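You operate a simulated robot arm through the tools that you are given. There is no shell and no other tool. Be economical: measure what you need, move in short steps, check, and stop when the job is done.

You run a simulated two-armed robot. Do the job below in one go: nothing can be reset, and whatever is moved stays where it is left.

## Task
Take the bench cloth from the top of the camera bench and lay it out flat on the top of the spinner bench.

Only the result counts: the job must be done as asked and must still hold three seconds after the hand-in. Knocking over, shifting, dropping, spilling or breaking anything else fails it. Flat cloth is picked up by pressing the open fingertips on it (5 to 10 N) and closing them slowly along it; thin cloth reads only 2 to 8 mm in the jaws.

## Robot
Two 7-joint arms with two-finger parallel grippers on one trunk, on a base that drives. Base frame: it is fixed to the floor where the robot stands at the start and does not move with it; the origin is under the middle of the robot, x ahead of it, y to its left, z up. Lengths are in m, angles in degrees, forces in N, time in s.
The left shoulder is at the start at [0.07, 0.134, 1.176], the right one opposite. Places, roughly: top of the spinner bench [0.5, -1.5, 0.9]. Payload 1.57 kg a hand.
The tool frame of a hand sits at the grasp point between the pads (the TCP): z along the fingers, y along the line on which they close. The tips reach 0.03 m beyond it. Largest opening 0.08 m; finger width 0.017, thickness 0.012; the body of the gripper, 0.04 by 0.082 m, starts 0.08 m behind the TCP.
Orientation is told as [roll, pitch, yaw] about the base's x, y, z axes, in that order, counted from this pose: with the fingers straight down and closing along the base's y, the tool's x points along the base's -x, its y along +y and its z along -z.

## Interface
- The arms move only by the tool apply_moves. It takes "left_commands", "right_commands" or both (then of equal length, played together; a hand with none holds still); each is a list of rows, each a list of 2 entries, a list of its own where there are three numbers: the shift along the tool's x, y, z in units of 500 mm (1.0 is 500 mm), then the turn, a rotation vector about the tool's x, y, z in units of 180 degrees (1.0 is 180 degrees). In form: [[[x, y, z], [wx, wy, wz]], ...]. A call has 1 to 10 rows; each row is the pose to reach, as a shift and turn from the pose commanded when the call began, along the tool's axes at that moment. "left_claw" and "right_claw" are, for a hand that has rows, the closure, from 0 (fully open) to 1 (shut), set as the call begins (left out, the last holds). A call with a number of a shift or a turn outside -1 to 1 is refused whole. A row lasts 0.2 s, in which the tool goes at most 0.05 m and 8.6 degrees; a call with a longer step from one row to the next is refused whole, and so is a gripper value outside its range. Where a pose cannot be reached the arm comes as near as it can. A force on the tool above 40 N (or 10 N above the force at the start of the call, whichever is more), or a blocked arm, ends the call early, and 0.2 s more pass. Each finger travels about 0.153 m/s and halts on what it meets, pressing with about 24 N; the grip force reading is that of the motor and also rises with nothing between the fingers. The clock runs only during rows and for 0.2 s after the last one: add rows that repeat a pose to give the fingers time. The reply holds the time, the measured pose of the TCP, the force on the tool along the base axes, the opening and the grip force, in the units named above and with some noise, and new pictures: "show" is both (left out), scene, wrist or none (wrist: the cameras of the hands that moved).
- Cameras (640 x 400 px; columns grow to the right, rows downward): "scene" is now at [0.1304, 0.0075, 1.3886]; the picture's right is [0.11, -0.99, 0.00], its down [-0.71, -0.08, -0.70] and it looks along [0.70, 0.08, -0.71] (base axes); focal length 295 px, centre (320, 200). "left" rides on the left gripper at [0.072, 0.007, -0.122] in its tool frame; the picture's right is [-0.09, 1.00, 0.00], its down [-0.84, -0.08, -0.54] and it looks along [-0.54, -0.05, 0.84] (tool axes); focal length 238 px, centre (320, 200). "right" rides on the right gripper at [0.072, -0.007, -0.122] in its tool frame; the picture's right is [0.09, 1.00, 0.00], its down [-0.84, 0.08, -0.54] and it looks along [-0.54, 0.05, 0.84] (tool axes); focal length 238 px, centre (320, 200). There is no depth. A picture from a camera that has moved, and an enlarged one, comes with that camera's place and axes in the base frame and with its lens.
- slide_trunk(by): slides the trunk up (or, below 0, down) by that many m; the arms and the scene camera ride with it, the base frame stays. It gives what a move gives, with no picture.
- steer(legs): drives the robot by 1 to 6 legs, each [ahead, left, turn to the left] in m, m and degrees, along the robot's own axes; the way and the turn of a leg run together, so that a leg with both is an arc; at most 1.5 m and 180 degrees a leg. The arms and the cameras ride along, it lands a little off, and it stops where it bumps. It gives what a move gives, and a new picture of the scene camera.
- aim_head(pan, tilt): turns the head with the scene camera to pan (to the left, within 86 degrees either way) and tilt (down, from -29 to 69), counted from straight ahead of the robot. It gives what a move gives, and a new picture of the scene camera.
- inspect(camera, box): a new picture of the part [left, top, right, bottom] of that camera's present view, enlarged. The clock stands still meanwhile.
- sign_off(): hands the job in; it is judged then, once.

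Work in short steps. Places have to be worked out from the pictures, the camera data and where the tool is seen: move nearer, look again, correct. Check each grasp and each placing, and mend what went wrong. You have 120 turns and 260 pictures in all, those below and enlarged ones among them. Open the grippers and draw the arms clear of the work before you hand the job in, unless the task says otherwise; then end with one line.

The tools are called after "Emit:" as a command line: name --argument value ..., lists and objects as JSON in quotes. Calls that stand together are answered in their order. apply_moves: Moves the arms, as the interface text tells. Its arguments: {"type":"object","properties":{"left_commands":{"type":"array"},"left_claw":{"type":"number"},"right_commands":{"type":"array"},"right_claw":{"type":"number"},"show":{"type":"string","enum":["both","scene","wrist","none"]}},"required":[]} The other tools are called the same way: slide_trunk (by) slides the trunk up or down; steer (legs) drives the base; aim_head (pan, tilt) turns the head that bears the scene camera; inspect (camera, box) takes an enlarged picture of a part of a camera's view; sign_off () hands the job in.

At the start:

```text
clock: 0.0
left_eef_pos: [0.4802, 0.1664, 1.1431]
left_ee_rot: [0.1, -0.1, 0.1]
left_force: [0.0, 0.4, -0.4]
left_finger_gap: 0.08
left_grasp_force: 0.1
right_eef_pos: [0.4297, -0.1483, 1.1632]
right_ee_rot: [0.0, 0.0, 0.0]
right_force: [-0.6, 0.3, -1.3]
right_finger_gap: 0.0798
right_grasp_force: 0.0
trunk travel left (down, up): [-0.75, 0.19]
robot x, y, heading: [0.0005, -0.0018, -0.1]
head pan, tilt: [6.3, 45.4]
```

scene: 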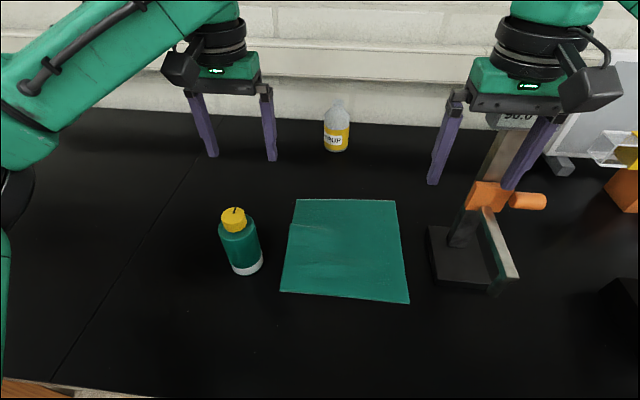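
right: 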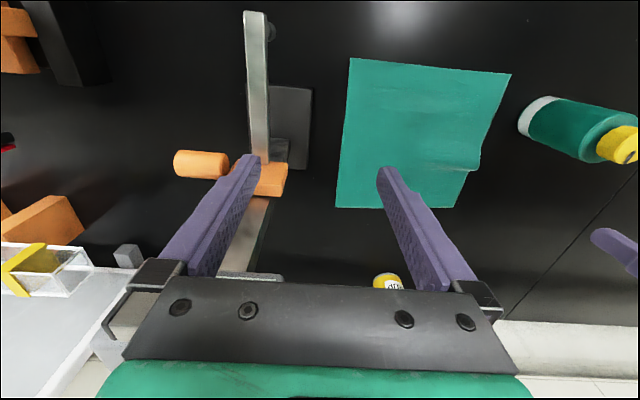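
left: 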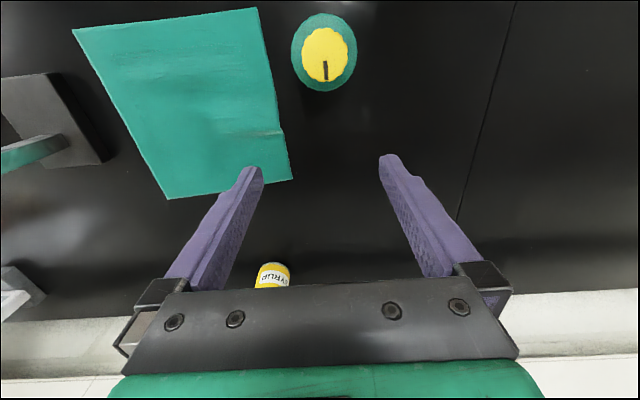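

The cloth is flat, roughly x 0.39–0.64, y −0.12–0.12, with a bottle to its left and a stand to its right. Before grasping, I look towards the spinner bench.

Emit:
aim_head --pan -70 --tilt 30

```text
clock: 1.5
left_eef_pos: [0.4803, 0.1655, 1.1416]
left_ee_rot: [-0.1, 0.1, 0.1]
left_force: [0.0, -0.4, 1.0]
left_finger_gap: 0.0799
left_grasp_force: 0.0
right_eef_pos: [0.4287, -0.1484, 1.1634]
right_ee_rot: [0.0, 0.1, -0.1]
right_force: [-0.5, 0.0, 0.3]
right_finger_gap: 0.08
right_grasp_force: 0.1
trunk travel left (down, up): [-0.75, 0.19]
robot x, y, heading: [0.0033, 0.0008, 0.3]
head pan, tilt: [-70.0, 30.0]
camera scene: at [0.0809, -0.0865, 1.4118], right [-0.94, -0.34, 0.0], down [-0.17, 0.47, -0.87], along [0.3, -0.81, -0.5], focal length 295 px, centre (320, 200)
```

scene: 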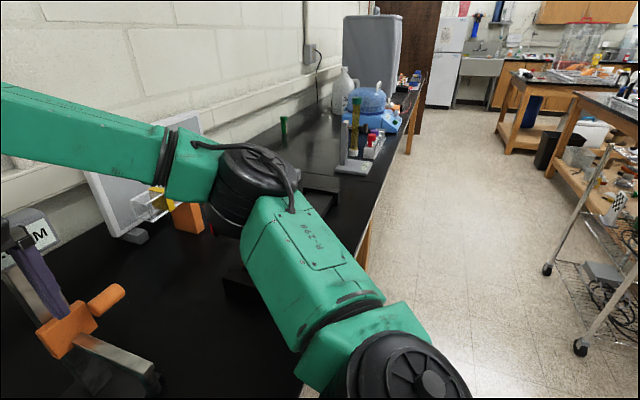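

The bench continues along the wall to the right, with the spinner near the far end. I enlarge that part.

Emit:
inspect --camera "scene" --box '[240, 40, 440, 240]'

```text
2.00 times, centred on (340, 140) of scene
camera zoom: at [0.0809, -0.0865, 1.4118], right [-0.94, -0.34, 0.0], down [-0.17, 0.47, -0.87], along [0.3, -0.81, -0.5], focal length 590 px, centre (280, 320)
```

zoom: 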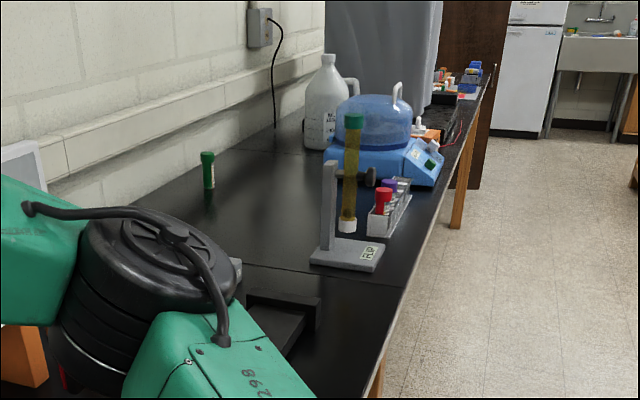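

The spinner bench (seam near y≈−1.15, free area around x 0.6, y −1.5) has a tube stand and rack at its front. I will grasp the cloth by its near edge with both hands; first I bring the head back and move the hands above the near corners, at half opening.

Emit:
apply_moves --left_commands '[[[0.047, -0.06, 0], [0, 0, 0]], [[0.094, -0.12, 0], [0, 0, 0]], [[0.14, -0.182, 0], [0, 0, 0]], [[0.14, -0.182, 0.086], [0, 0, 0]], [[0.14, -0.182, 0.172], [0, 0, 0]], [[0.14, -0.182, 0.258], [0, 0, 0]], [[0.14, -0.182, 0.344], [0, 0, 0]], [[0.14, -0.182, 0.344], [0, 0, 0]]]' --right_commands '[[[0.013, 0.045, 0], [0, 0, 0]], [[0.026, 0.09, 0], [0, 0, 0]], [[0.038, 0.136, 0], [0, 0, 0]], [[0.038, 0.136, 0.0965], [0, 0, 0]], [[0.038, 0.136, 0.193], [0, 0, 0]], [[0.038, 0.136, 0.289], [0, 0, 0]], [[0.038, 0.136, 0.386], [0, 0, 0]], [[0.038, 0.136, 0.386], [0, 0, 0]]]' --left_claw 0.45 --right_claw 0.45 --show "wrist"

Emit:
aim_head --pan 0 --tilt 50

```text
clock: 3.3
left_eef_pos: [0.4104, 0.0749, 0.9703]
left_ee_rot: [-0.1, 0.1, 0.1]
left_force: [0.6, 0.6, -0.4]
left_finger_gap: 0.0437
left_grasp_force: 0.0
right_eef_pos: [0.4105, -0.0803, 0.9709]
right_ee_rot: [0.0, -0.1, 0.0]
right_force: [0.6, 0.8, 0.1]
right_finger_gap: 0.044
right_grasp_force: 0.1
trunk travel left (down, up): [-0.75, 0.19]
robot x, y, heading: [0.0021, 0.0007, -0.2]
head pan, tilt: [-70.0, 30.0]
camera right: at [0.3387, -0.0859, 1.0927], right [-0.09, 1.0, 0.0], down [0.84, 0.08, 0.54], along [0.54, 0.05, -0.84], focal length 238 px, centre (320, 200)
camera left: at [0.3382, 0.0813, 1.0914], right [0.09, 1.0, 0.0], down [0.84, -0.08, 0.54], along [0.54, -0.05, -0.84], focal length 238 px, centre (320, 200)
```

right: 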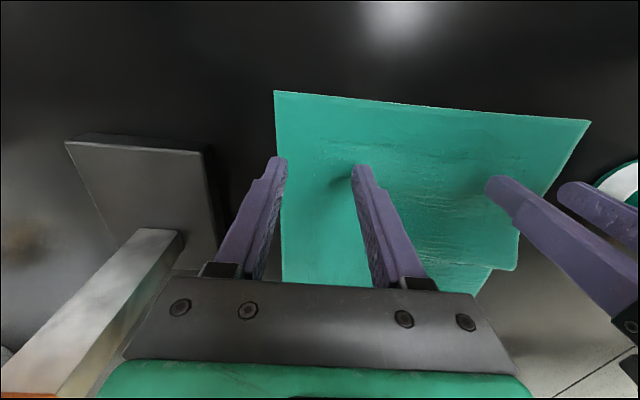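
left: 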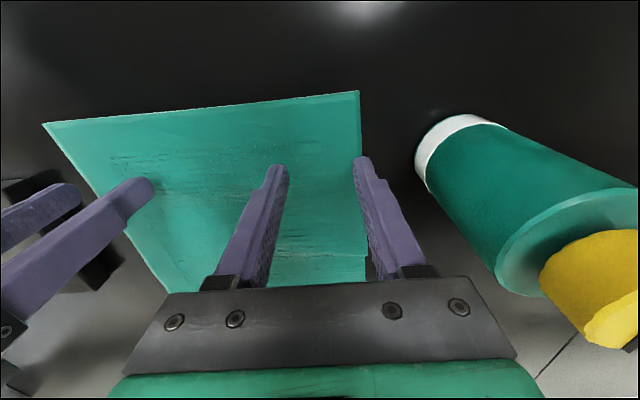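

```text
clock: 4.7
left_eef_pos: [0.4108, 0.0761, 0.9694]
left_ee_rot: [0.0, 0.0, 0.2]
left_force: [0.0, -0.6, 0.8]
left_finger_gap: 0.044
left_grasp_force: 0.1
right_eef_pos: [0.4113, -0.0797, 0.9714]
right_ee_rot: [0.0, 0.0, 0.1]
right_force: [-0.3, 0.0, 0.0]
right_finger_gap: 0.044
right_grasp_force: 0.0
trunk travel left (down, up): [-0.75, 0.19]
robot x, y, heading: [0.0002, 0.0002, -0.2]
head pan, tilt: [0.0, 50.0]
camera scene: at [0.1269, -0.0016, 1.3822], right [0.0, -1.0, 0.0], down [-0.77, 0.0, -0.64], along [0.64, 0.0, -0.77], focal length 295 px, centre (320, 200)
```

scene: 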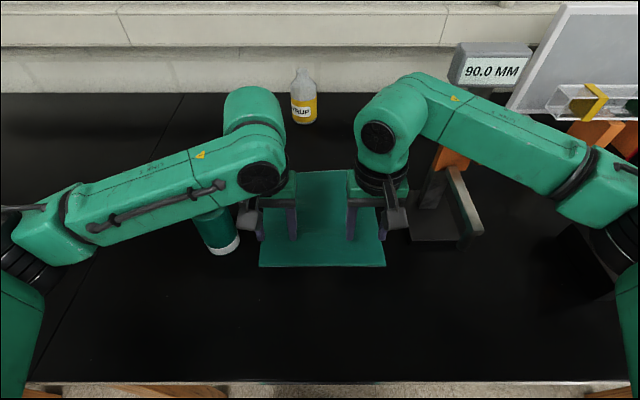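

The hands stand over the cloth near its near edge (x≈0.38), with both fingers of each hand over cloth. I lower to just above the surface.

Emit:
apply_moves --left_commands '[[[0.01, -0.004, 0.06], [0, 0, 0]], [[0.014, -0.004, 0.112], [0, 0, 0]], [[0.014, -0.004, 0.122], [0, 0, 0]], [[0.014, -0.004, 0.126], [0, 0, 0]]]' --right_commands '[[[0.01, 0, 0.06], [0, 0, 0]], [[0.014, 0, 0.112], [0, 0, 0]], [[0.014, 0, 0.122], [0, 0, 0]], [[0.014, 0, 0.126], [0, 0, 0]]]' --show "wrist"

```text
clock: 5.1
left_eef_pos: [0.4063, 0.0729, 0.9534]
left_ee_rot: [-0.2, -0.9, 0.1]
left_force: [-3.6, 0.0, 10.7]
left_finger_gap: 0.0441
left_grasp_force: 0.0
right_eef_pos: [0.4053, -0.0791, 0.9545]
right_ee_rot: [0.3, -0.6, -0.2]
right_force: [-2.9, -1.1, 9.4]
right_finger_gap: 0.0439
right_grasp_force: 0.0
trunk travel left (down, up): [-0.75, 0.19]
robot x, y, heading: [0.0009, 0.0003, 0.1]
head pan, tilt: [0.0, 50.0]
stopped in row 2 (left hand): the force on the tool passed its limit (the readings are from after the stop); the commanded pose is now the measured one
camera right: at [0.3331, -0.0862, 1.0746], right [-0.09, 1.0, 0.0], down [0.83, 0.07, 0.55], along [0.55, 0.05, -0.83], focal length 238 px, centre (320, 200)
camera left: at [0.3321, 0.0798, 1.0736], right [0.09, 1.0, 0.0], down [0.83, -0.07, 0.56], along [0.55, -0.05, -0.83], focal length 238 px, centre (320, 200)
```

right: 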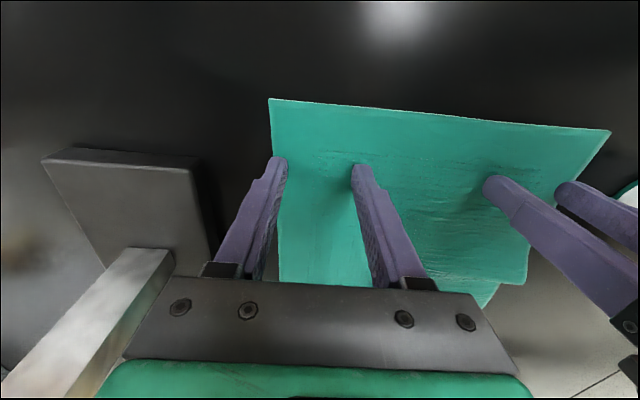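
left: 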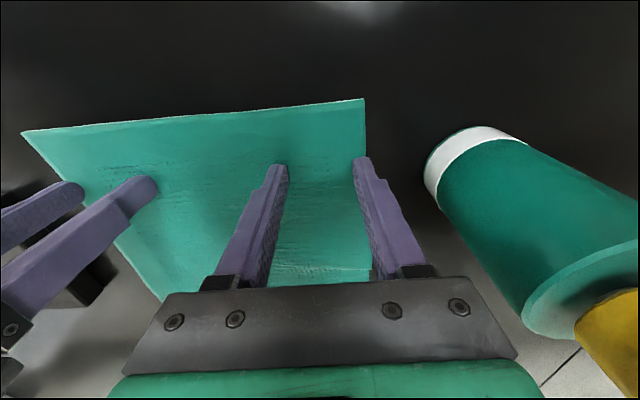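

Contact came at TCP z≈0.954, so the surface is really at about z 0.922, and the cloth is about x 0.366–0.60, y −0.113–0.105. The outer fingers sit right on the edges, so I lift slightly and shift the hands inwards and nearer.

Emit:
apply_moves --left_commands '[[[0, 0, -0.03], [0, 0, 0]], [[0.036, -0.014, -0.03], [0, 0.005, 0]], [[0.036, -0.014, -0.02], [0, 0.005, 0]]]' --right_commands '[[[0, 0, -0.03], [0, 0, 0]], [[0.036, 0.018, -0.03], [0, 0.0033, 0]], [[0.036, 0.018, -0.02], [0, 0.0033, 0]]]' --show "wrist"

```text
clock: 5.9
left_eef_pos: [0.3918, 0.0662, 0.9594]
left_ee_rot: [-0.1, 0.2, 0.2]
left_force: [-0.1, 0.1, -1.1]
left_finger_gap: 0.0441
left_grasp_force: 0.0
right_eef_pos: [0.3909, -0.0711, 0.9608]
right_ee_rot: [0.2, 0.4, -0.1]
right_force: [-0.3, 0.0, 0.3]
right_finger_gap: 0.0439
right_grasp_force: 0.0
trunk travel left (down, up): [-0.75, 0.19]
robot x, y, heading: [-0.0023, 0.0019, -0.1]
head pan, tilt: [0.0, 50.0]
camera right: at [0.3205, -0.0768, 1.0831], right [-0.09, 1.0, 0.0], down [0.84, 0.07, 0.54], along [0.54, 0.05, -0.84], focal length 238 px, centre (320, 200)
camera left: at [0.3206, 0.0727, 1.0824], right [0.09, 1.0, 0.0], down [0.84, -0.07, 0.54], along [0.54, -0.05, -0.84], focal length 238 px, centre (320, 200)
```

right: 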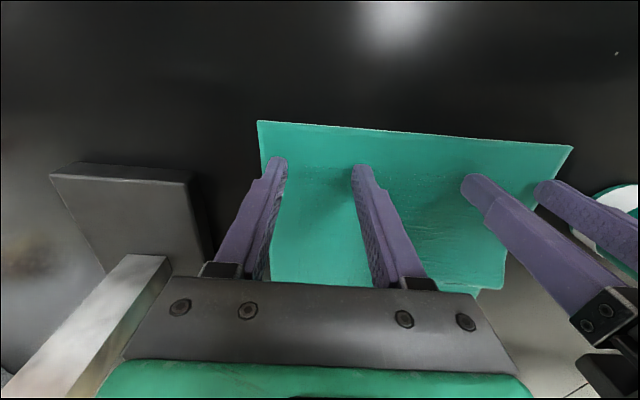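
left: 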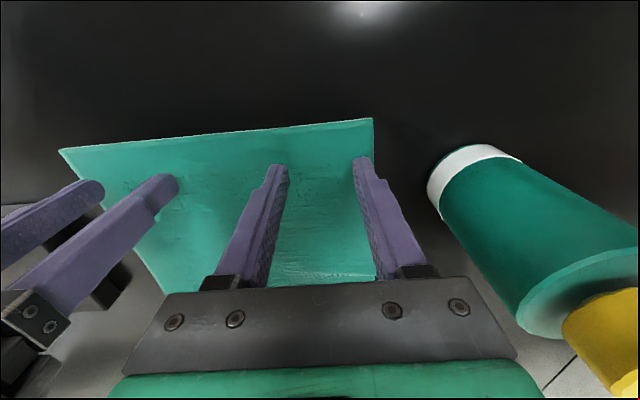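

Fingers are now over cloth with margin. I press down gently in millimetre steps.

Emit:
apply_moves --left_commands '[[[0, 0, 0.006], [0, 0, 0]], [[0, 0, 0.01], [0, 0, 0]], [[0, 0, 0.014], [0, 0, 0]], [[0, 0, 0.018], [0, 0, 0]]]' --right_commands '[[[0, 0, 0.008], [0, 0, 0]], [[0, 0, 0.012], [0, 0, 0]], [[0, 0, 0.016], [0, 0, 0]], [[0, 0, 0.02], [0, 0, 0]]]' --show "none"

```text
clock: 6.9
left_eef_pos: [0.3903, 0.0661, 0.9531]
left_ee_rot: [-0.3, 0.0, 0.1]
left_force: [2.8, -0.8, 9.4]
left_finger_gap: 0.044
left_grasp_force: 0.0
right_eef_pos: [0.3893, -0.0711, 0.9543]
right_ee_rot: [0.3, -0.1, -0.2]
right_force: [4.1, 0.5, 17.5]
right_finger_gap: 0.0441
right_grasp_force: 0.2
trunk travel left (down, up): [-0.75, 0.19]
robot x, y, heading: [-0.0028, -0.0003, -0.2]
head pan, tilt: [0.0, 50.0]
```

Left presses with 9.4 N, right with 17.5 N. I ease both a little and start closing slowly.

Emit:
apply_moves --left_commands '[[[0, 0, -0.001], [0, 0, 0]], [[0, 0, -0.001], [0, 0, 0]]]' --right_commands '[[[0, 0, -0.0055], [0, 0, 0]], [[0, 0, -0.0055], [0, 0, 0]]]' --left_claw 0.47 --right_claw 0.46 --show "none"

```text
clock: 7.5
left_eef_pos: [0.3897, 0.0665, 0.954]
left_ee_rot: [-0.1, 0.0, 0.1]
left_force: [1.1, -0.6, 14.3]
left_finger_gap: 0.0402
left_grasp_force: 0.0
right_eef_pos: [0.3908, -0.0705, 0.9534]
right_ee_rot: [0.2, 0.2, -0.1]
right_force: [1.6, 0.9, 5.0]
right_finger_gap: 0.044
right_grasp_force: 0.6
trunk travel left (down, up): [-0.75, 0.19]
robot x, y, heading: [0.0033, 0.0006, -0.1]
head pan, tilt: [0.0, 50.0]
```

Right is now 5 N, left 14 N; I trim and close further.

Emit:
apply_moves --left_commands '[[[0, 0, -0.003], [0, 0, 0]], [[0, 0, -0.003], [0, 0, 0]]]' --right_commands '[[[0, 0, 0.001], [0, 0, 0]], [[0, 0, 0.001], [0, 0, 0]]]' --left_claw 0.56 --right_claw 0.56 --show "wrist"

```text
clock: 8.1
left_eef_pos: [0.3907, 0.066, 0.9545]
left_ee_rot: [0.0, 0.2, 0.1]
left_force: [0.0, -1.5, 3.2]
left_finger_gap: 0.0358
left_grasp_force: 0.0
right_eef_pos: [0.3885, -0.0707, 0.9539]
right_ee_rot: [0.1, 0.2, -0.1]
right_force: [-1.3, 0.2, 6.5]
right_finger_gap: 0.0353
right_grasp_force: 0.1
trunk travel left (down, up): [-0.75, 0.19]
robot x, y, heading: [-0.0014, 0.0041, 0.1]
head pan, tilt: [0.0, 50.0]
camera right: at [0.3178, -0.0772, 1.0759], right [-0.09, 1.0, 0.0], down [0.84, 0.07, 0.54], along [0.54, 0.05, -0.84], focal length 238 px, centre (320, 200)
camera left: at [0.3179, 0.0729, 1.0758], right [0.09, 1.0, 0.0], down [0.84, -0.08, 0.54], along [0.54, -0.05, -0.84], focal length 238 px, centre (320, 200)
```

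right: 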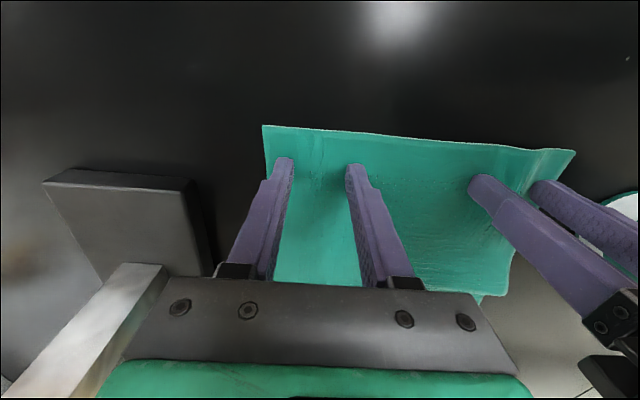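
left: 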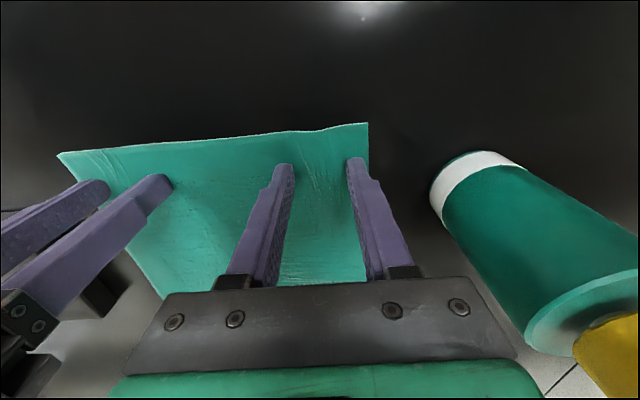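

The cloth is moving with the fingers and starts to bunch. I press the left hand a bit more and close to 0.7.

Emit:
apply_moves --left_commands '[[[0, 0, 0.002], [0, 0, 0]], [[0, 0, 0.002], [0, 0, 0]]]' --right_commands '[[[0, 0, 0.001], [0, 0, 0]], [[0, 0, 0.001], [0, 0, 0]]]' --left_claw 0.7 --right_claw 0.7 --show "none"

Emit:
apply_moves --left_commands '[[[0, 0, 0], [0, 0, 0]], [[0, 0, 0], [0, 0, 0]]]' --right_commands '[[[0, 0, 0], [0, 0, 0]], [[0, 0, 0], [0, 0, 0]]]' --left_claw 0.82 --right_claw 0.82 --show "wrist"

```text
clock: 8.7
left_eef_pos: [0.3906, 0.067, 0.9539]
left_ee_rot: [-0.1, 0.1, 0.2]
left_force: [0.6, 0.3, 8.9]
left_finger_gap: 0.0225
left_grasp_force: 0.1
right_eef_pos: [0.3903, -0.0701, 0.9534]
right_ee_rot: [0.2, 0.1, -0.3]
right_force: [1.1, -0.3, 7.8]
right_finger_gap: 0.0209
right_grasp_force: 0.0
trunk travel left (down, up): [-0.75, 0.19]
robot x, y, heading: [-0.0013, -0.0025, 0.1]
head pan, tilt: [0.0, 50.0]
```

```text
clock: 9.3
left_eef_pos: [0.3903, 0.0661, 0.9538]
left_ee_rot: [-0.1, 0.2, 0.0]
left_force: [0.5, -0.7, 9.8]
left_finger_gap: 0.0136
left_grasp_force: 0.0
right_eef_pos: [0.39, -0.0709, 0.9542]
right_ee_rot: [0.2, 0.1, -0.1]
right_force: [-0.2, 0.7, 8.6]
right_finger_gap: 0.0137
right_grasp_force: 0.0
trunk travel left (down, up): [-0.75, 0.19]
robot x, y, heading: [0.0005, 0.0016, 0.1]
head pan, tilt: [0.0, 50.0]
camera right: at [0.3181, -0.077, 1.0758], right [-0.09, 1.0, 0.0], down [0.84, 0.07, 0.54], along [0.54, 0.05, -0.84], focal length 238 px, centre (320, 200)
camera left: at [0.3179, 0.0728, 1.0753], right [0.09, 1.0, 0.0], down [0.84, -0.07, 0.54], along [0.54, -0.05, -0.84], focal length 238 px, centre (320, 200)
```

right: 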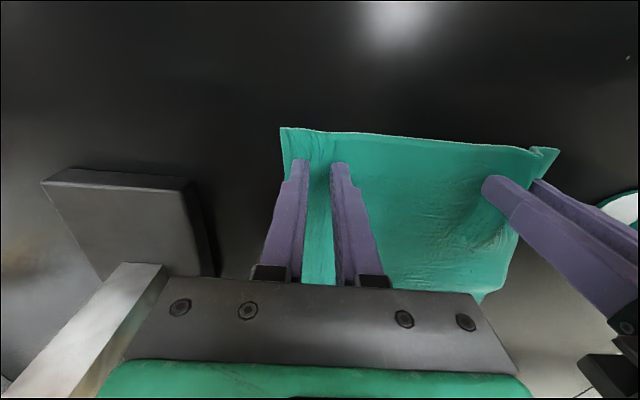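
left: 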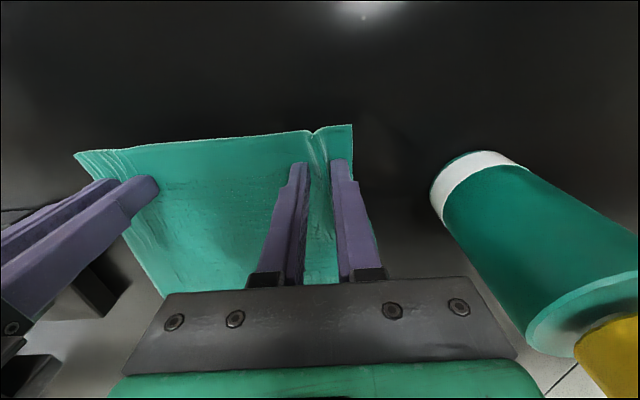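

Cloth bunches nicely between the fingers of each hand. I close fully and then check the opening readings.

Emit:
apply_moves --left_commands '[[[0, 0, 0], [0, 0, 0]], [[0, 0, 0], [0, 0, 0]]]' --right_commands '[[[0, 0, 0], [0, 0, 0]], [[0, 0, 0], [0, 0, 0]]]' --left_claw 0.92 --right_claw 0.92 --show "none"

Emit:
apply_moves --left_commands '[[[0, 0, 0], [0, 0, 0]], [[0, 0, 0], [0, 0, 0]]]' --right_commands '[[[0, 0, 0], [0, 0, 0]], [[0, 0, 0], [0, 0, 0]]]' --left_claw 1 --right_claw 1 --show "wrist"

```text
clock: 9.9
left_eef_pos: [0.3888, 0.0658, 0.9541]
left_ee_rot: [-0.1, 0.0, 0.1]
left_force: [1.8, -0.7, 10.3]
left_finger_gap: 0.0072
left_grasp_force: 0.5
right_eef_pos: [0.3899, -0.0707, 0.954]
right_ee_rot: [0.1, 0.0, -0.1]
right_force: [-0.6, 0.2, 7.1]
right_finger_gap: 0.0021
right_grasp_force: 0.0
trunk travel left (down, up): [-0.75, 0.19]
robot x, y, heading: [0.0019, 0.003, 0.1]
head pan, tilt: [0.0, 50.0]
```

```text
clock: 10.5
left_eef_pos: [0.3897, 0.066, 0.9549]
left_ee_rot: [-0.1, 0.1, 0.2]
left_force: [0.1, -1.3, 8.2]
left_finger_gap: 0.0044
left_grasp_force: 24.3
right_eef_pos: [0.3896, -0.071, 0.9538]
right_ee_rot: [0.3, 0.0, -0.1]
right_force: [-0.2, 0.1, 6.6]
right_finger_gap: 0.0004
right_grasp_force: 21.9
trunk travel left (down, up): [-0.75, 0.19]
robot x, y, heading: [0.0002, 0.0003, -0.1]
head pan, tilt: [0.0, 50.0]
camera right: at [0.3179, -0.0774, 1.0757], right [-0.09, 1.0, 0.0], down [0.84, 0.07, 0.54], along [0.54, 0.05, -0.84], focal length 238 px, centre (320, 200)
camera left: at [0.3177, 0.0725, 1.0752], right [0.09, 1.0, 0.0], down [0.84, -0.07, 0.54], along [0.54, -0.05, -0.84], focal length 238 px, centre (320, 200)
```

right: 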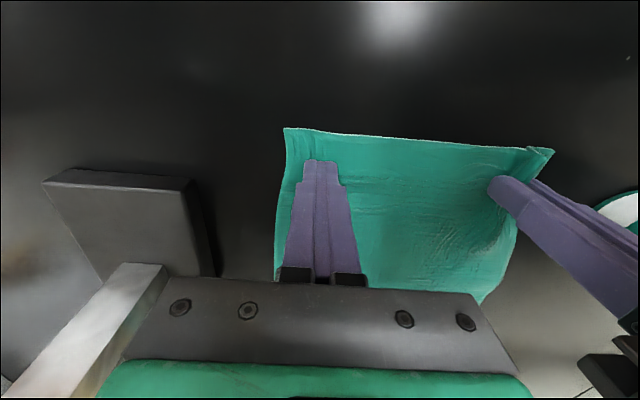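
left: 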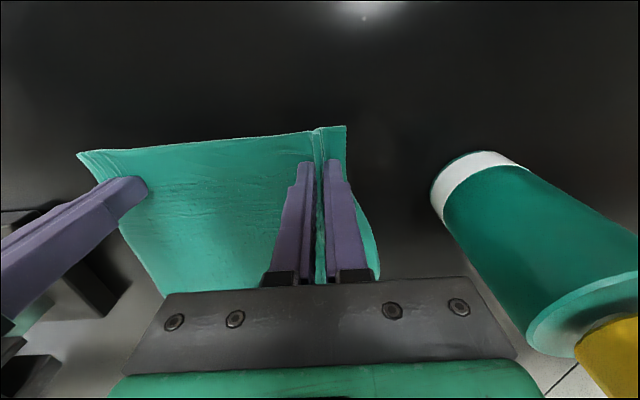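

The left hand holds cloth (4.4 mm); the right one missed (0.4 mm). I lift the right by 8 mm, shift it 10 mm inward and reopen it halfway.

Emit:
apply_moves --right_commands '[[[0, 0, -0.02], [0, 0, 0]], [[0, 0.02, -0.02], [0, 0, 0]], [[0, 0.02, -0.014], [0, 0, 0]]]' --right_claw 0.5 --show "none"

Emit:
apply_moves --right_commands '[[[0, 0, 0.006], [0, 0, 0]], [[0, 0, 0.01], [0, 0, 0]], [[0, 0, 0.014], [0, 0, 0]], [[0, 0, 0.016], [0, 0, 0]]]' --show "wrist"

```text
clock: 11.3
left_eef_pos: [0.3891, 0.0664, 0.9537]
left_ee_rot: [-0.1, 0.1, 0.1]
left_force: [-0.6, -0.8, 12.0]
left_finger_gap: 0.0045
left_grasp_force: 24.2
right_eef_pos: [0.3897, -0.0608, 0.9607]
right_ee_rot: [0.2, 0.1, -0.1]
right_force: [-0.3, 0.1, -0.2]
right_finger_gap: 0.0398
right_grasp_force: 0.0
trunk travel left (down, up): [-0.75, 0.19]
robot x, y, heading: [-0.0001, 0.004, -0.2]
head pan, tilt: [0.0, 50.0]
```

```text
clock: 12.3
left_eef_pos: [0.3893, 0.0674, 0.9536]
left_ee_rot: [0.0, 0.1, 0.1]
left_force: [0.5, -0.9, 8.2]
left_finger_gap: 0.0046
left_grasp_force: 23.8
right_eef_pos: [0.3903, -0.0619, 0.9534]
right_ee_rot: [0.2, 0.0, -0.2]
right_force: [0.7, -2.4, 11.9]
right_finger_gap: 0.0397
right_grasp_force: 0.0
trunk travel left (down, up): [-0.75, 0.19]
robot x, y, heading: [0.0025, -0.0006, -0.1]
head pan, tilt: [0.0, 50.0]
camera right: at [0.318, -0.0678, 1.0755], right [-0.09, 1.0, 0.01], down [0.84, 0.07, 0.54], along [0.54, 0.05, -0.84], focal length 238 px, centre (320, 200)
```

right: 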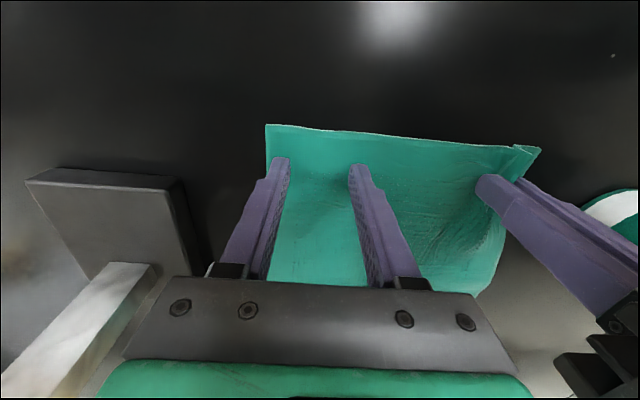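

Right presses with about 10 N on cloth. I close it slowly in steps.

Emit:
apply_moves --right_commands '[[[0, 0, -0.0005], [0, 0, 0]], [[0, 0, -0.0005], [0, 0, 0]]]' --right_claw 0.6 --show "none"

Emit:
apply_moves --right_commands '[[[0, 0, 0], [0, 0, 0]], [[0, 0, 0], [0, 0, 0]]]' --right_claw 0.7 --show "none"

Emit:
apply_moves --right_commands '[[[0, 0, 0], [0, 0, 0]], [[0, 0, 0], [0, 0, 0]]]' --right_claw 0.8 --show "wrist"

```text
clock: 12.9
left_eef_pos: [0.3891, 0.0669, 0.953]
left_ee_rot: [-0.1, 0.0, 0.1]
left_force: [0.9, -3.8, 7.3]
left_finger_gap: 0.0045
left_grasp_force: 24.0
right_eef_pos: [0.3891, -0.0604, 0.9539]
right_ee_rot: [0.3, -0.1, -0.1]
right_force: [1.1, 2.9, 14.0]
right_finger_gap: 0.0305
right_grasp_force: 0.2
trunk travel left (down, up): [-0.75, 0.19]
robot x, y, heading: [-0.0007, 0.0027, 0.0]
head pan, tilt: [0.0, 50.0]
```

```text
clock: 13.5
left_eef_pos: [0.3888, 0.0663, 0.9535]
left_ee_rot: [-0.1, 0.1, 0.1]
left_force: [-0.1, -7.2, 5.9]
left_finger_gap: 0.0045
left_grasp_force: 23.8
right_eef_pos: [0.3894, -0.061, 0.9537]
right_ee_rot: [0.3, 0.0, -0.1]
right_force: [-0.1, 5.2, 15.2]
right_finger_gap: 0.0254
right_grasp_force: 1.0
trunk travel left (down, up): [-0.75, 0.19]
robot x, y, heading: [-0.0014, 0.001, 0.1]
head pan, tilt: [0.0, 50.0]
```

```text
clock: 14.1
left_eef_pos: [0.3877, 0.0669, 0.9547]
left_ee_rot: [-0.2, 0.1, 0.0]
left_force: [0.0, -11.2, 4.6]
left_finger_gap: 0.0046
left_grasp_force: 23.9
right_eef_pos: [0.3884, -0.0595, 0.9534]
right_ee_rot: [0.2, -0.1, -0.2]
right_force: [0.1, 8.4, 17.4]
right_finger_gap: 0.0212
right_grasp_force: 4.3
trunk travel left (down, up): [-0.75, 0.19]
robot x, y, heading: [-0.001, 0.0014, -0.3]
head pan, tilt: [0.0, 50.0]
camera right: at [0.3171, -0.067, 1.0755], right [-0.09, 1.0, 0.0], down [0.84, 0.07, 0.54], along [0.54, 0.05, -0.84], focal length 238 px, centre (320, 200)
```

right: 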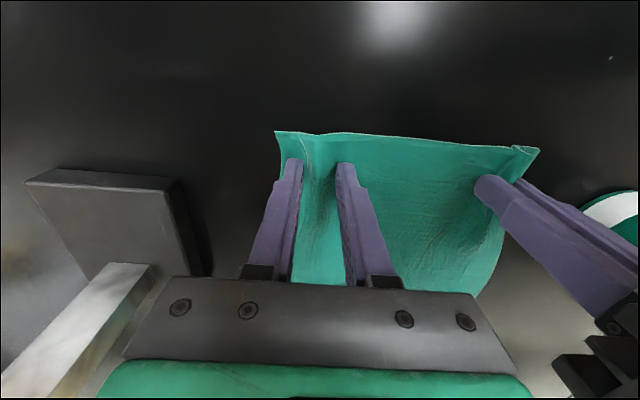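

The cloth between the hands is taut (left pulled with −11 N), resisting the bunching. I move the left hand 18 mm toward the right to give slack, lifting it 3 mm, while the right closes further.

Emit:
apply_moves --left_commands '[[[0, -0.01, -0.006], [0, 0, 0]], [[0, -0.024, -0.006], [0, 0, 0]], [[0, -0.036, -0.006], [0, 0, 0]]]' --right_commands '[[[0, 0, -0.001], [0, 0, 0]], [[0, 0, -0.002], [0, 0, 0]], [[0, 0, -0.002], [0, 0, 0]]]' --right_claw 0.82 --show "wrist"

```text
clock: 14.9
left_eef_pos: [0.3896, 0.0491, 0.9564]
left_ee_rot: [0.1, 0.1, 0.1]
left_force: [0.6, 0.1, 0.6]
left_finger_gap: 0.0045
left_grasp_force: 24.3
right_eef_pos: [0.3905, -0.0596, 0.954]
right_ee_rot: [0.0, 0.1, -0.2]
right_force: [-1.6, 0.3, 16.2]
right_finger_gap: 0.0147
right_grasp_force: 0.6
trunk travel left (down, up): [-0.75, 0.19]
robot x, y, heading: [-0.0025, 0.0021, -0.1]
head pan, tilt: [0.0, 50.0]
camera right: at [0.3181, -0.0675, 1.0756], right [-0.09, 1.0, 0.0], down [0.84, 0.07, 0.54], along [0.54, 0.05, -0.84], focal length 238 px, centre (320, 200)
camera left: at [0.3176, 0.0549, 1.0782], right [0.09, 1.0, 0.0], down [0.84, -0.08, 0.54], along [0.54, -0.05, -0.84], focal length 238 px, centre (320, 200)
```

right: 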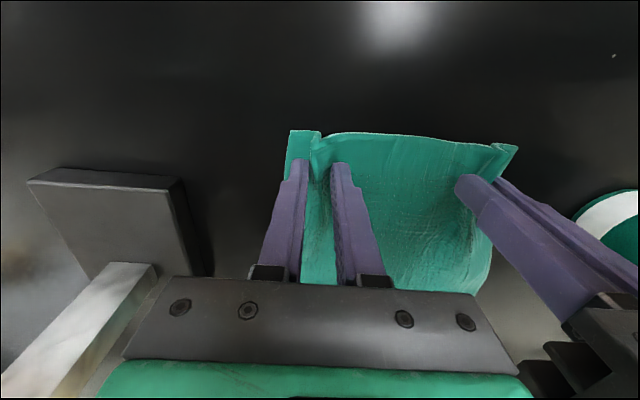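
left: 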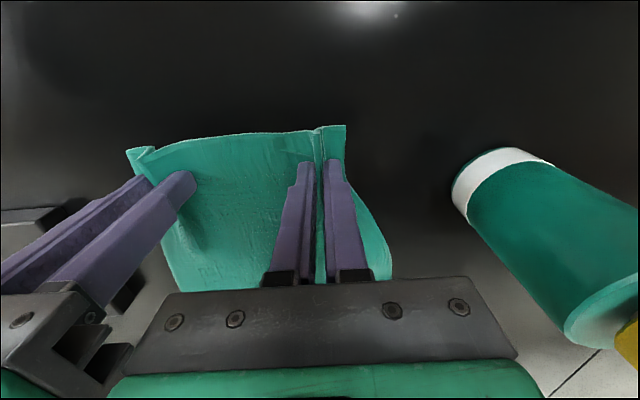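

A ridge has formed in the right hand. I close it the rest of the way slowly.

Emit:
apply_moves --right_commands '[[[0, 0, 0], [0, 0, 0]], [[0, 0, 0], [0, 0, 0]]]' --right_claw 0.9 --show "none"

Emit:
apply_moves --right_commands '[[[0, 0, 0], [0, 0, 0]], [[0, 0, 0], [0, 0, 0]], [[0, 0, 0], [0, 0, 0]]]' --right_claw 1 --show "wrist"

```text
clock: 15.5
left_eef_pos: [0.3897, 0.0485, 0.9567]
left_ee_rot: [-0.1, 0.2, 0.1]
left_force: [0.1, 0.2, -0.7]
left_finger_gap: 0.0042
left_grasp_force: 23.7
right_eef_pos: [0.3896, -0.0604, 0.9535]
right_ee_rot: [0.2, 0.2, -0.1]
right_force: [-0.4, -0.8, 14.9]
right_finger_gap: 0.0091
right_grasp_force: 0.4
trunk travel left (down, up): [-0.75, 0.19]
robot x, y, heading: [-0.0007, 0.0001, -0.0]
head pan, tilt: [0.0, 50.0]
```

```text
clock: 16.3
left_eef_pos: [0.3892, 0.0494, 0.9559]
left_ee_rot: [0.0, 0.2, 0.0]
left_force: [0.3, 0.5, 0.6]
left_finger_gap: 0.0046
left_grasp_force: 23.0
right_eef_pos: [0.3905, -0.0613, 0.9535]
right_ee_rot: [0.2, 0.1, -0.1]
right_force: [0.0, 0.6, 12.6]
right_finger_gap: 0.0045
right_grasp_force: 24.1
trunk travel left (down, up): [-0.75, 0.19]
robot x, y, heading: [-0.0001, -0.001, -0.3]
head pan, tilt: [0.0, 50.0]
camera right: at [0.3184, -0.0669, 1.0757], right [-0.09, 1.0, 0.0], down [0.84, 0.07, 0.54], along [0.54, 0.05, -0.84], focal length 238 px, centre (320, 200)
```

right: 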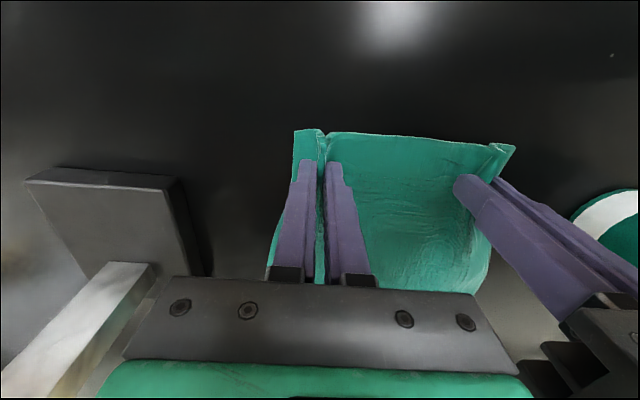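

Both hands hold 4.5 mm of cloth. I lift straight up 0.30 m, widening the left slightly again.

Emit:
apply_moves --left_commands '[[[0, 0.0, -0.06], [0, 0, 0]], [[0, 0, -0.12], [0, 0, 0]], [[0, 0, -0.2], [0, 0, 0]], [[0, 0, -0.28], [0, 0, 0]], [[0, 0, -0.36], [0, 0, 0]], [[0, 0, -0.44], [0, 0, 0]], [[0, 0, -0.52], [0, 0, 0]], [[0, 0, -0.6], [0, 0, 0]], [[0, 0.01, -0.6], [0, 0, 0]]]' --right_commands '[[[0, 0, -0.06], [0, 0, 0]], [[0, 0, -0.12], [0, 0, 0]], [[0, 0, -0.2], [0, 0, 0]], [[0, 0, -0.28], [0, 0, 0]], [[0, 0, -0.36], [0, 0, 0]], [[0, 0, -0.44], [0, 0, 0]], [[0, 0, -0.52], [0, 0, 0]], [[0, 0, -0.6], [0, 0, 0]], [[0, 0, -0.6], [0, 0, 0]]]'

```text
clock: 18.3
left_eef_pos: [0.3934, 0.0524, 1.2553]
left_ee_rot: [-0.2, 0.2, 0.1]
left_force: [0.7, -4.7, -0.6]
left_finger_gap: 0.0044
left_grasp_force: 23.9
right_eef_pos: [0.3919, -0.0616, 1.2533]
right_ee_rot: [0.3, 0.2, -0.1]
right_force: [-0.1, 5.4, 0.1]
right_finger_gap: 0.0046
right_grasp_force: 24.3
trunk travel left (down, up): [-0.75, 0.19]
robot x, y, heading: [-0.0006, 0.004, 0.0]
head pan, tilt: [0.0, 50.0]
camera scene: at [0.1278, -0.0011, 1.3821], right [0.0, -1.0, 0.0], down [-0.77, 0.0, -0.64], along [0.64, 0.0, -0.77], focal length 295 px, centre (320, 200)
camera right: at [0.3209, -0.068, 1.3756], right [-0.09, 1.0, 0.01], down [0.84, 0.07, 0.54], along [0.54, 0.05, -0.84], focal length 238 px, centre (320, 200)
camera left: at [0.3214, 0.0599, 1.378], right [0.09, 1.0, 0.0], down [0.84, -0.07, 0.54], along [0.54, -0.05, -0.84], focal length 238 px, centre (320, 200)
```

scene: 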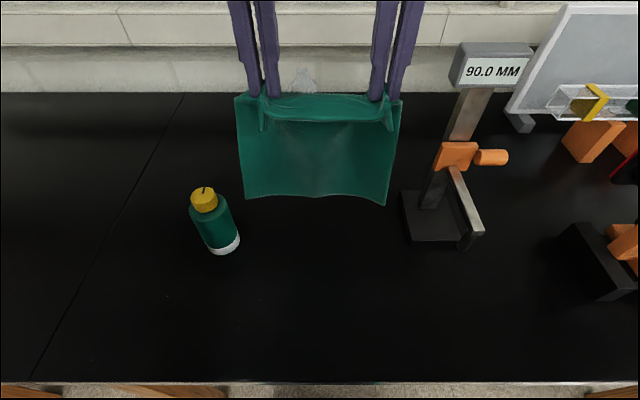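
right: 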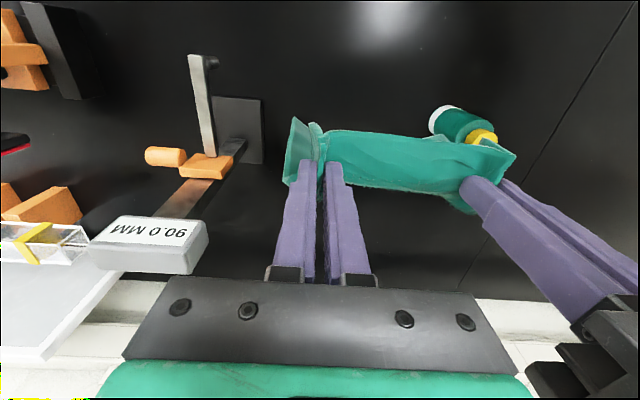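
left: 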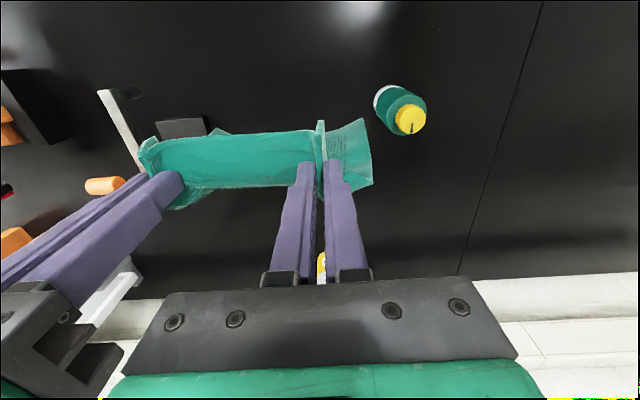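

The cloth hangs cleanly from both hands. To keep clear of the stand and other items, I back off 0.3 m and then drive right halfway to look at the spinner bench.

Emit:
steer --legs '[[-0.3, 0, 0], [0, -0.8, 0]]'

Emit:
aim_head --pan -40 --tilt 35

```text
clock: 24.2
left_eef_pos: [0.0922, -0.7482, 1.2553]
left_ee_rot: [-0.1, 0.2, 0.1]
left_force: [-0.2, -6.7, -0.3]
left_finger_gap: 0.0041
left_grasp_force: 24.3
right_eef_pos: [0.0914, -0.8637, 1.2529]
right_ee_rot: [0.2, 0.3, -0.3]
right_force: [0.1, 7.3, 0.3]
right_finger_gap: 0.0047
right_grasp_force: 24.1
trunk travel left (down, up): [-0.75, 0.19]
robot x, y, heading: [-0.2991, -0.7971, 0.0]
head pan, tilt: [0.0, 50.0]
camera scene: at [-0.1728, -0.8018, 1.3822], right [0.0, -1.0, 0.0], down [-0.77, 0.0, -0.64], along [0.64, 0.0, -0.77], focal length 295 px, centre (320, 200)
```

scene: 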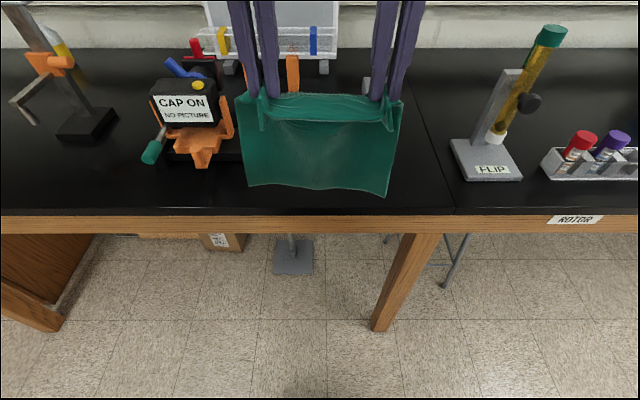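

```text
clock: 25.3
left_eef_pos: [0.0925, -0.7477, 1.2567]
left_ee_rot: [-0.1, 0.1, -0.1]
left_force: [0.3, -6.1, -0.2]
left_finger_gap: 0.0046
left_grasp_force: 24.1
right_eef_pos: [0.0919, -0.8637, 1.2527]
right_ee_rot: [0.3, 0.3, -0.3]
right_force: [0.3, 4.8, -0.6]
right_finger_gap: 0.0044
right_grasp_force: 24.2
trunk travel left (down, up): [-0.75, 0.19]
robot x, y, heading: [-0.3009, -0.8022, 0.3]
head pan, tilt: [-40.0, 35.0]
camera scene: at [-0.1824, -0.8589, 1.4039], right [-0.64, -0.77, 0.0], down [-0.44, 0.37, -0.82], along [0.63, -0.53, -0.57], focal length 295 px, centre (320, 200)
```

scene: 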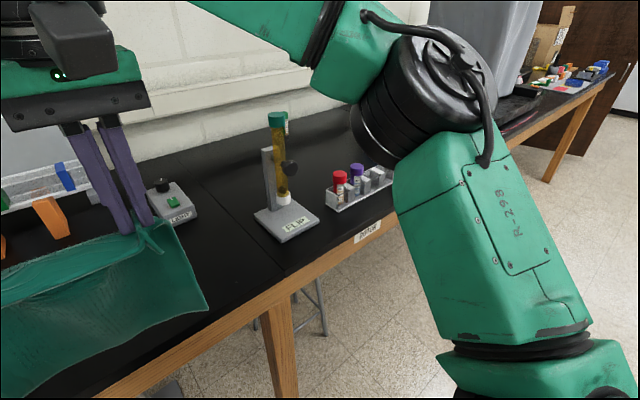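

The spinner bench starts at the seam (y≈−1.06); the tube stand (up to z≈1.19) and the tube rack sit at its front, free area behind. I drive on to y≈−1.42 keeping off the bench, and look.

Emit:
steer --legs '[[0, -0.62, 0]]'

Emit:
aim_head --pan 0 --tilt 35

Emit:
slide_trunk --by 0.1

Emit:
inspect --camera "scene" --box '[0, 0, 640, 400]'

```text
clock: 28.8
left_eef_pos: [0.0913, -1.3605, 1.2551]
left_ee_rot: [-0.2, 0.2, 0.1]
left_force: [-0.4, -6.5, -0.4]
left_finger_gap: 0.0045
left_grasp_force: 23.8
right_eef_pos: [0.0922, -1.4759, 1.2522]
right_ee_rot: [0.3, 0.1, -0.1]
right_force: [-0.9, 6.4, -0.9]
right_finger_gap: 0.0046
right_grasp_force: 24.4
trunk travel left (down, up): [-0.75, 0.19]
robot x, y, heading: [-0.3006, -1.4181, 0.1]
head pan, tilt: [-40.0, 35.0]
camera scene: at [-0.1834, -1.4724, 1.404], right [-0.64, -0.77, 0.0], down [-0.44, 0.37, -0.82], along [0.63, -0.53, -0.57], focal length 295 px, centre (320, 200)
```

scene: 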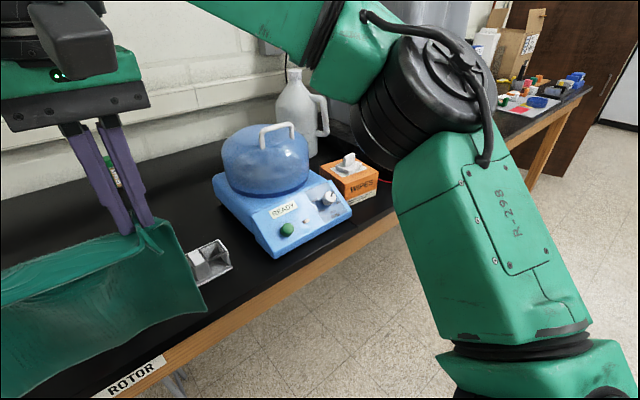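

```text
clock: 29.9
left_eef_pos: [0.0921, -1.3623, 1.2575]
left_ee_rot: [0.0, 0.2, 0.0]
left_force: [-0.5, -5.6, -0.3]
left_finger_gap: 0.0047
left_grasp_force: 24.2
right_eef_pos: [0.0905, -1.4767, 1.2524]
right_ee_rot: [0.2, 0.2, -0.2]
right_force: [-0.1, 6.3, 0.0]
right_finger_gap: 0.0041
right_grasp_force: 24.0
trunk travel left (down, up): [-0.75, 0.19]
robot x, y, heading: [-0.2972, -1.4122, -0.2]
head pan, tilt: [0.0, 35.0]
camera scene: at [-0.1627, -1.4168, 1.404], right [0.0, -1.0, 0.0], down [-0.57, 0.0, -0.82], along [0.82, 0.0, -0.57], focal length 295 px, centre (320, 200)
```

scene: 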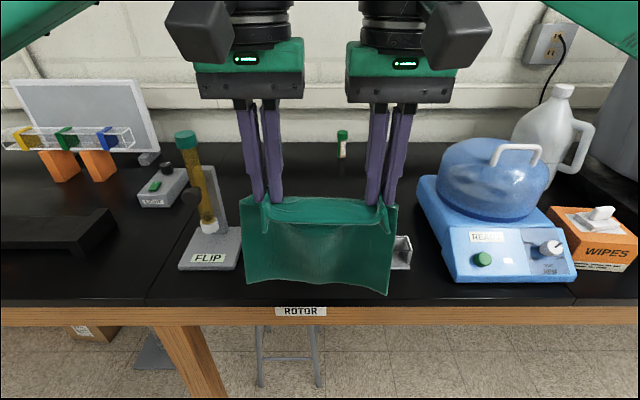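

```text
clock: 31.2
left_eef_pos: [0.091, -1.3628, 1.3568]
left_ee_rot: [-0.1, 0.2, 0.1]
left_force: [-0.1, -6.5, -0.2]
left_finger_gap: 0.0041
left_grasp_force: 23.6
right_eef_pos: [0.0911, -1.4779, 1.3537]
right_ee_rot: [0.2, 0.1, -0.2]
right_force: [-0.3, 5.7, -0.2]
right_finger_gap: 0.0047
right_grasp_force: 23.9
trunk travel left (down, up): [-0.85, 0.09]
robot x, y, heading: [-0.2989, -1.4161, -0.2]
head pan, tilt: [0.0, 35.0]
```

```text
1.00 times, centred on (320, 200) of scene
camera zoom: at [-0.1627, -1.4169, 1.5039], right [0.0, -1.0, 0.0], down [-0.57, 0.0, -0.82], along [0.82, 0.0, -0.57], focal length 295 px, centre (320, 200)
```

zoom: 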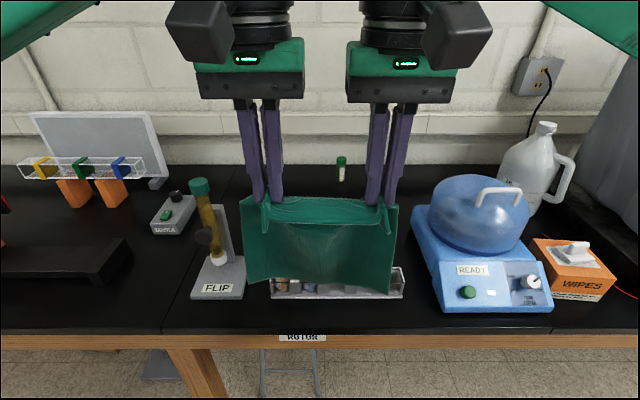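

The free area is about x 0.38–0.76, y −1.25…−1.68, between tube stand, rack, spinner and the small green tube at the back. I raise the trunk fully so that forearms pass over the tube, shift 0.07 m right, and move to the bench as close as I stood before.

Emit:
slide_trunk --by 0.085

Emit:
steer --legs '[[0, -0.07, 0], [0.2, 0, 0]]'

```text
clock: 32.4
left_eef_pos: [0.0916, -1.3619, 1.4412]
left_ee_rot: [-0.1, 0.2, 0.1]
left_force: [-0.8, -6.3, -0.5]
left_finger_gap: 0.0043
left_grasp_force: 24.0
right_eef_pos: [0.0903, -1.4773, 1.438]
right_ee_rot: [0.3, 0.2, -0.2]
right_force: [0.5, 6.9, 0.5]
right_finger_gap: 0.0045
right_grasp_force: 24.1
trunk travel left (down, up): [-0.935, 0.005]
robot x, y, heading: [-0.2998, -1.4122, 0.1]
head pan, tilt: [0.0, 35.0]
```

```text
clock: 34.6
left_eef_pos: [0.2866, -1.434, 1.4429]
left_ee_rot: [-0.1, -0.1, 0.1]
left_force: [-1.4, -6.3, -0.5]
left_finger_gap: 0.0045
left_grasp_force: 23.5
right_eef_pos: [0.2844, -1.5482, 1.4402]
right_ee_rot: [0.2, -0.2, -0.1]
right_force: [-0.8, 5.5, 0.2]
right_finger_gap: 0.0045
right_grasp_force: 23.8
trunk travel left (down, up): [-0.935, 0.005]
robot x, y, heading: [-0.1029, -1.485, -0.1]
head pan, tilt: [0.0, 35.0]
camera scene: at [0.0301, -1.4879, 1.5896], right [0.0, -1.0, 0.0], down [-0.57, 0.0, -0.82], along [0.82, 0.0, -0.57], focal length 295 px, centre (320, 200)
```

scene: 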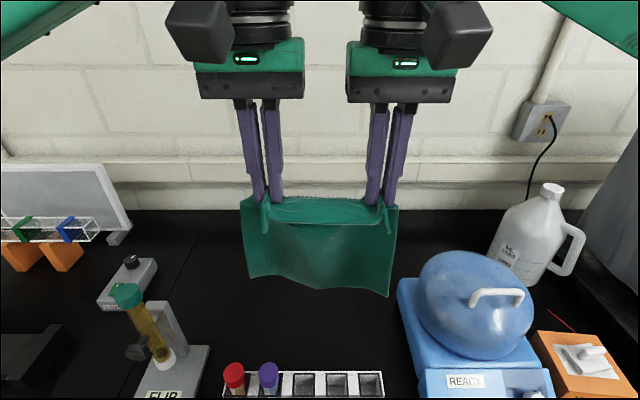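

Clearance looks good. I go forward the last 0.10 m and tilt the head down.

Emit:
steer --legs '[[0.1, 0, 0]]'

Emit:
aim_head --pan 0 --tilt 52

```text
clock: 35.7
left_eef_pos: [0.3786, -1.432, 1.4443]
left_ee_rot: [-0.1, -0.3, 0.1]
left_force: [-1.1, -5.7, -0.1]
left_finger_gap: 0.0044
left_grasp_force: 23.9
right_eef_pos: [0.3799, -1.5473, 1.4411]
right_ee_rot: [0.4, -0.4, -0.1]
right_force: [-0.8, 5.0, 0.4]
right_finger_gap: 0.0045
right_grasp_force: 23.7
trunk travel left (down, up): [-0.935, 0.005]
robot x, y, heading: [-0.0007, -1.483, -0.0]
head pan, tilt: [0.0, 35.0]
camera scene: at [0.1245, -1.4872, 1.5901], right [0.0, -1.0, 0.0], down [-0.57, 0.0, -0.82], along [0.82, 0.0, -0.57], focal length 295 px, centre (320, 200)
```

scene: 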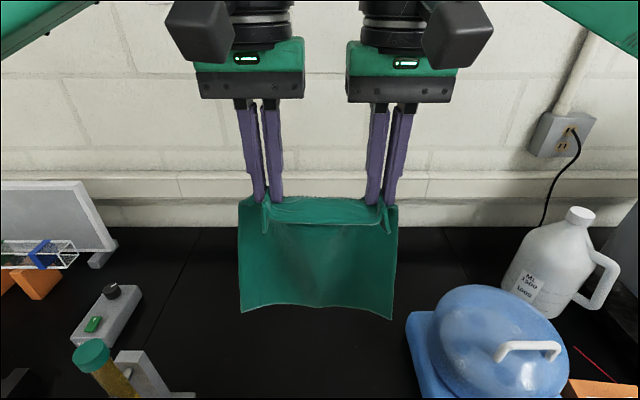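

```text
clock: 36.5
left_eef_pos: [0.388, -1.4326, 1.4419]
left_ee_rot: [-0.2, 0.1, 0.0]
left_force: [-0.2, -4.7, -0.2]
left_finger_gap: 0.0047
left_grasp_force: 24.3
right_eef_pos: [0.3874, -1.5473, 1.4393]
right_ee_rot: [0.2, 0.0, 0.0]
right_force: [0.2, 4.4, -0.3]
right_finger_gap: 0.0044
right_grasp_force: 23.9
trunk travel left (down, up): [-0.935, 0.005]
robot x, y, heading: [-0.0026, -1.485, -0.1]
head pan, tilt: [0.0, 52.0]
camera scene: at [0.1216, -1.487, 1.5647], right [0.0, -1.0, 0.0], down [-0.79, 0.0, -0.62], along [0.62, 0.0, -0.79], focal length 295 px, centre (320, 200)
```

scene: 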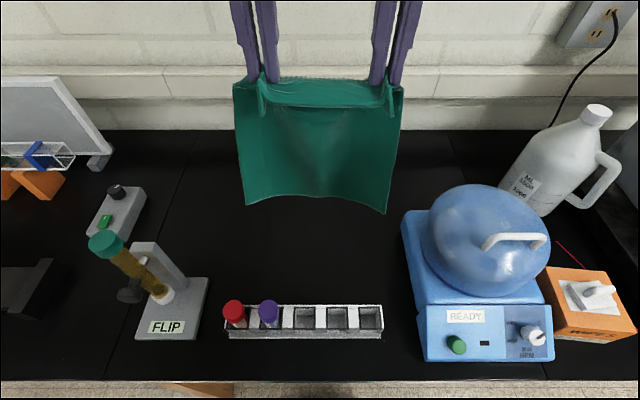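

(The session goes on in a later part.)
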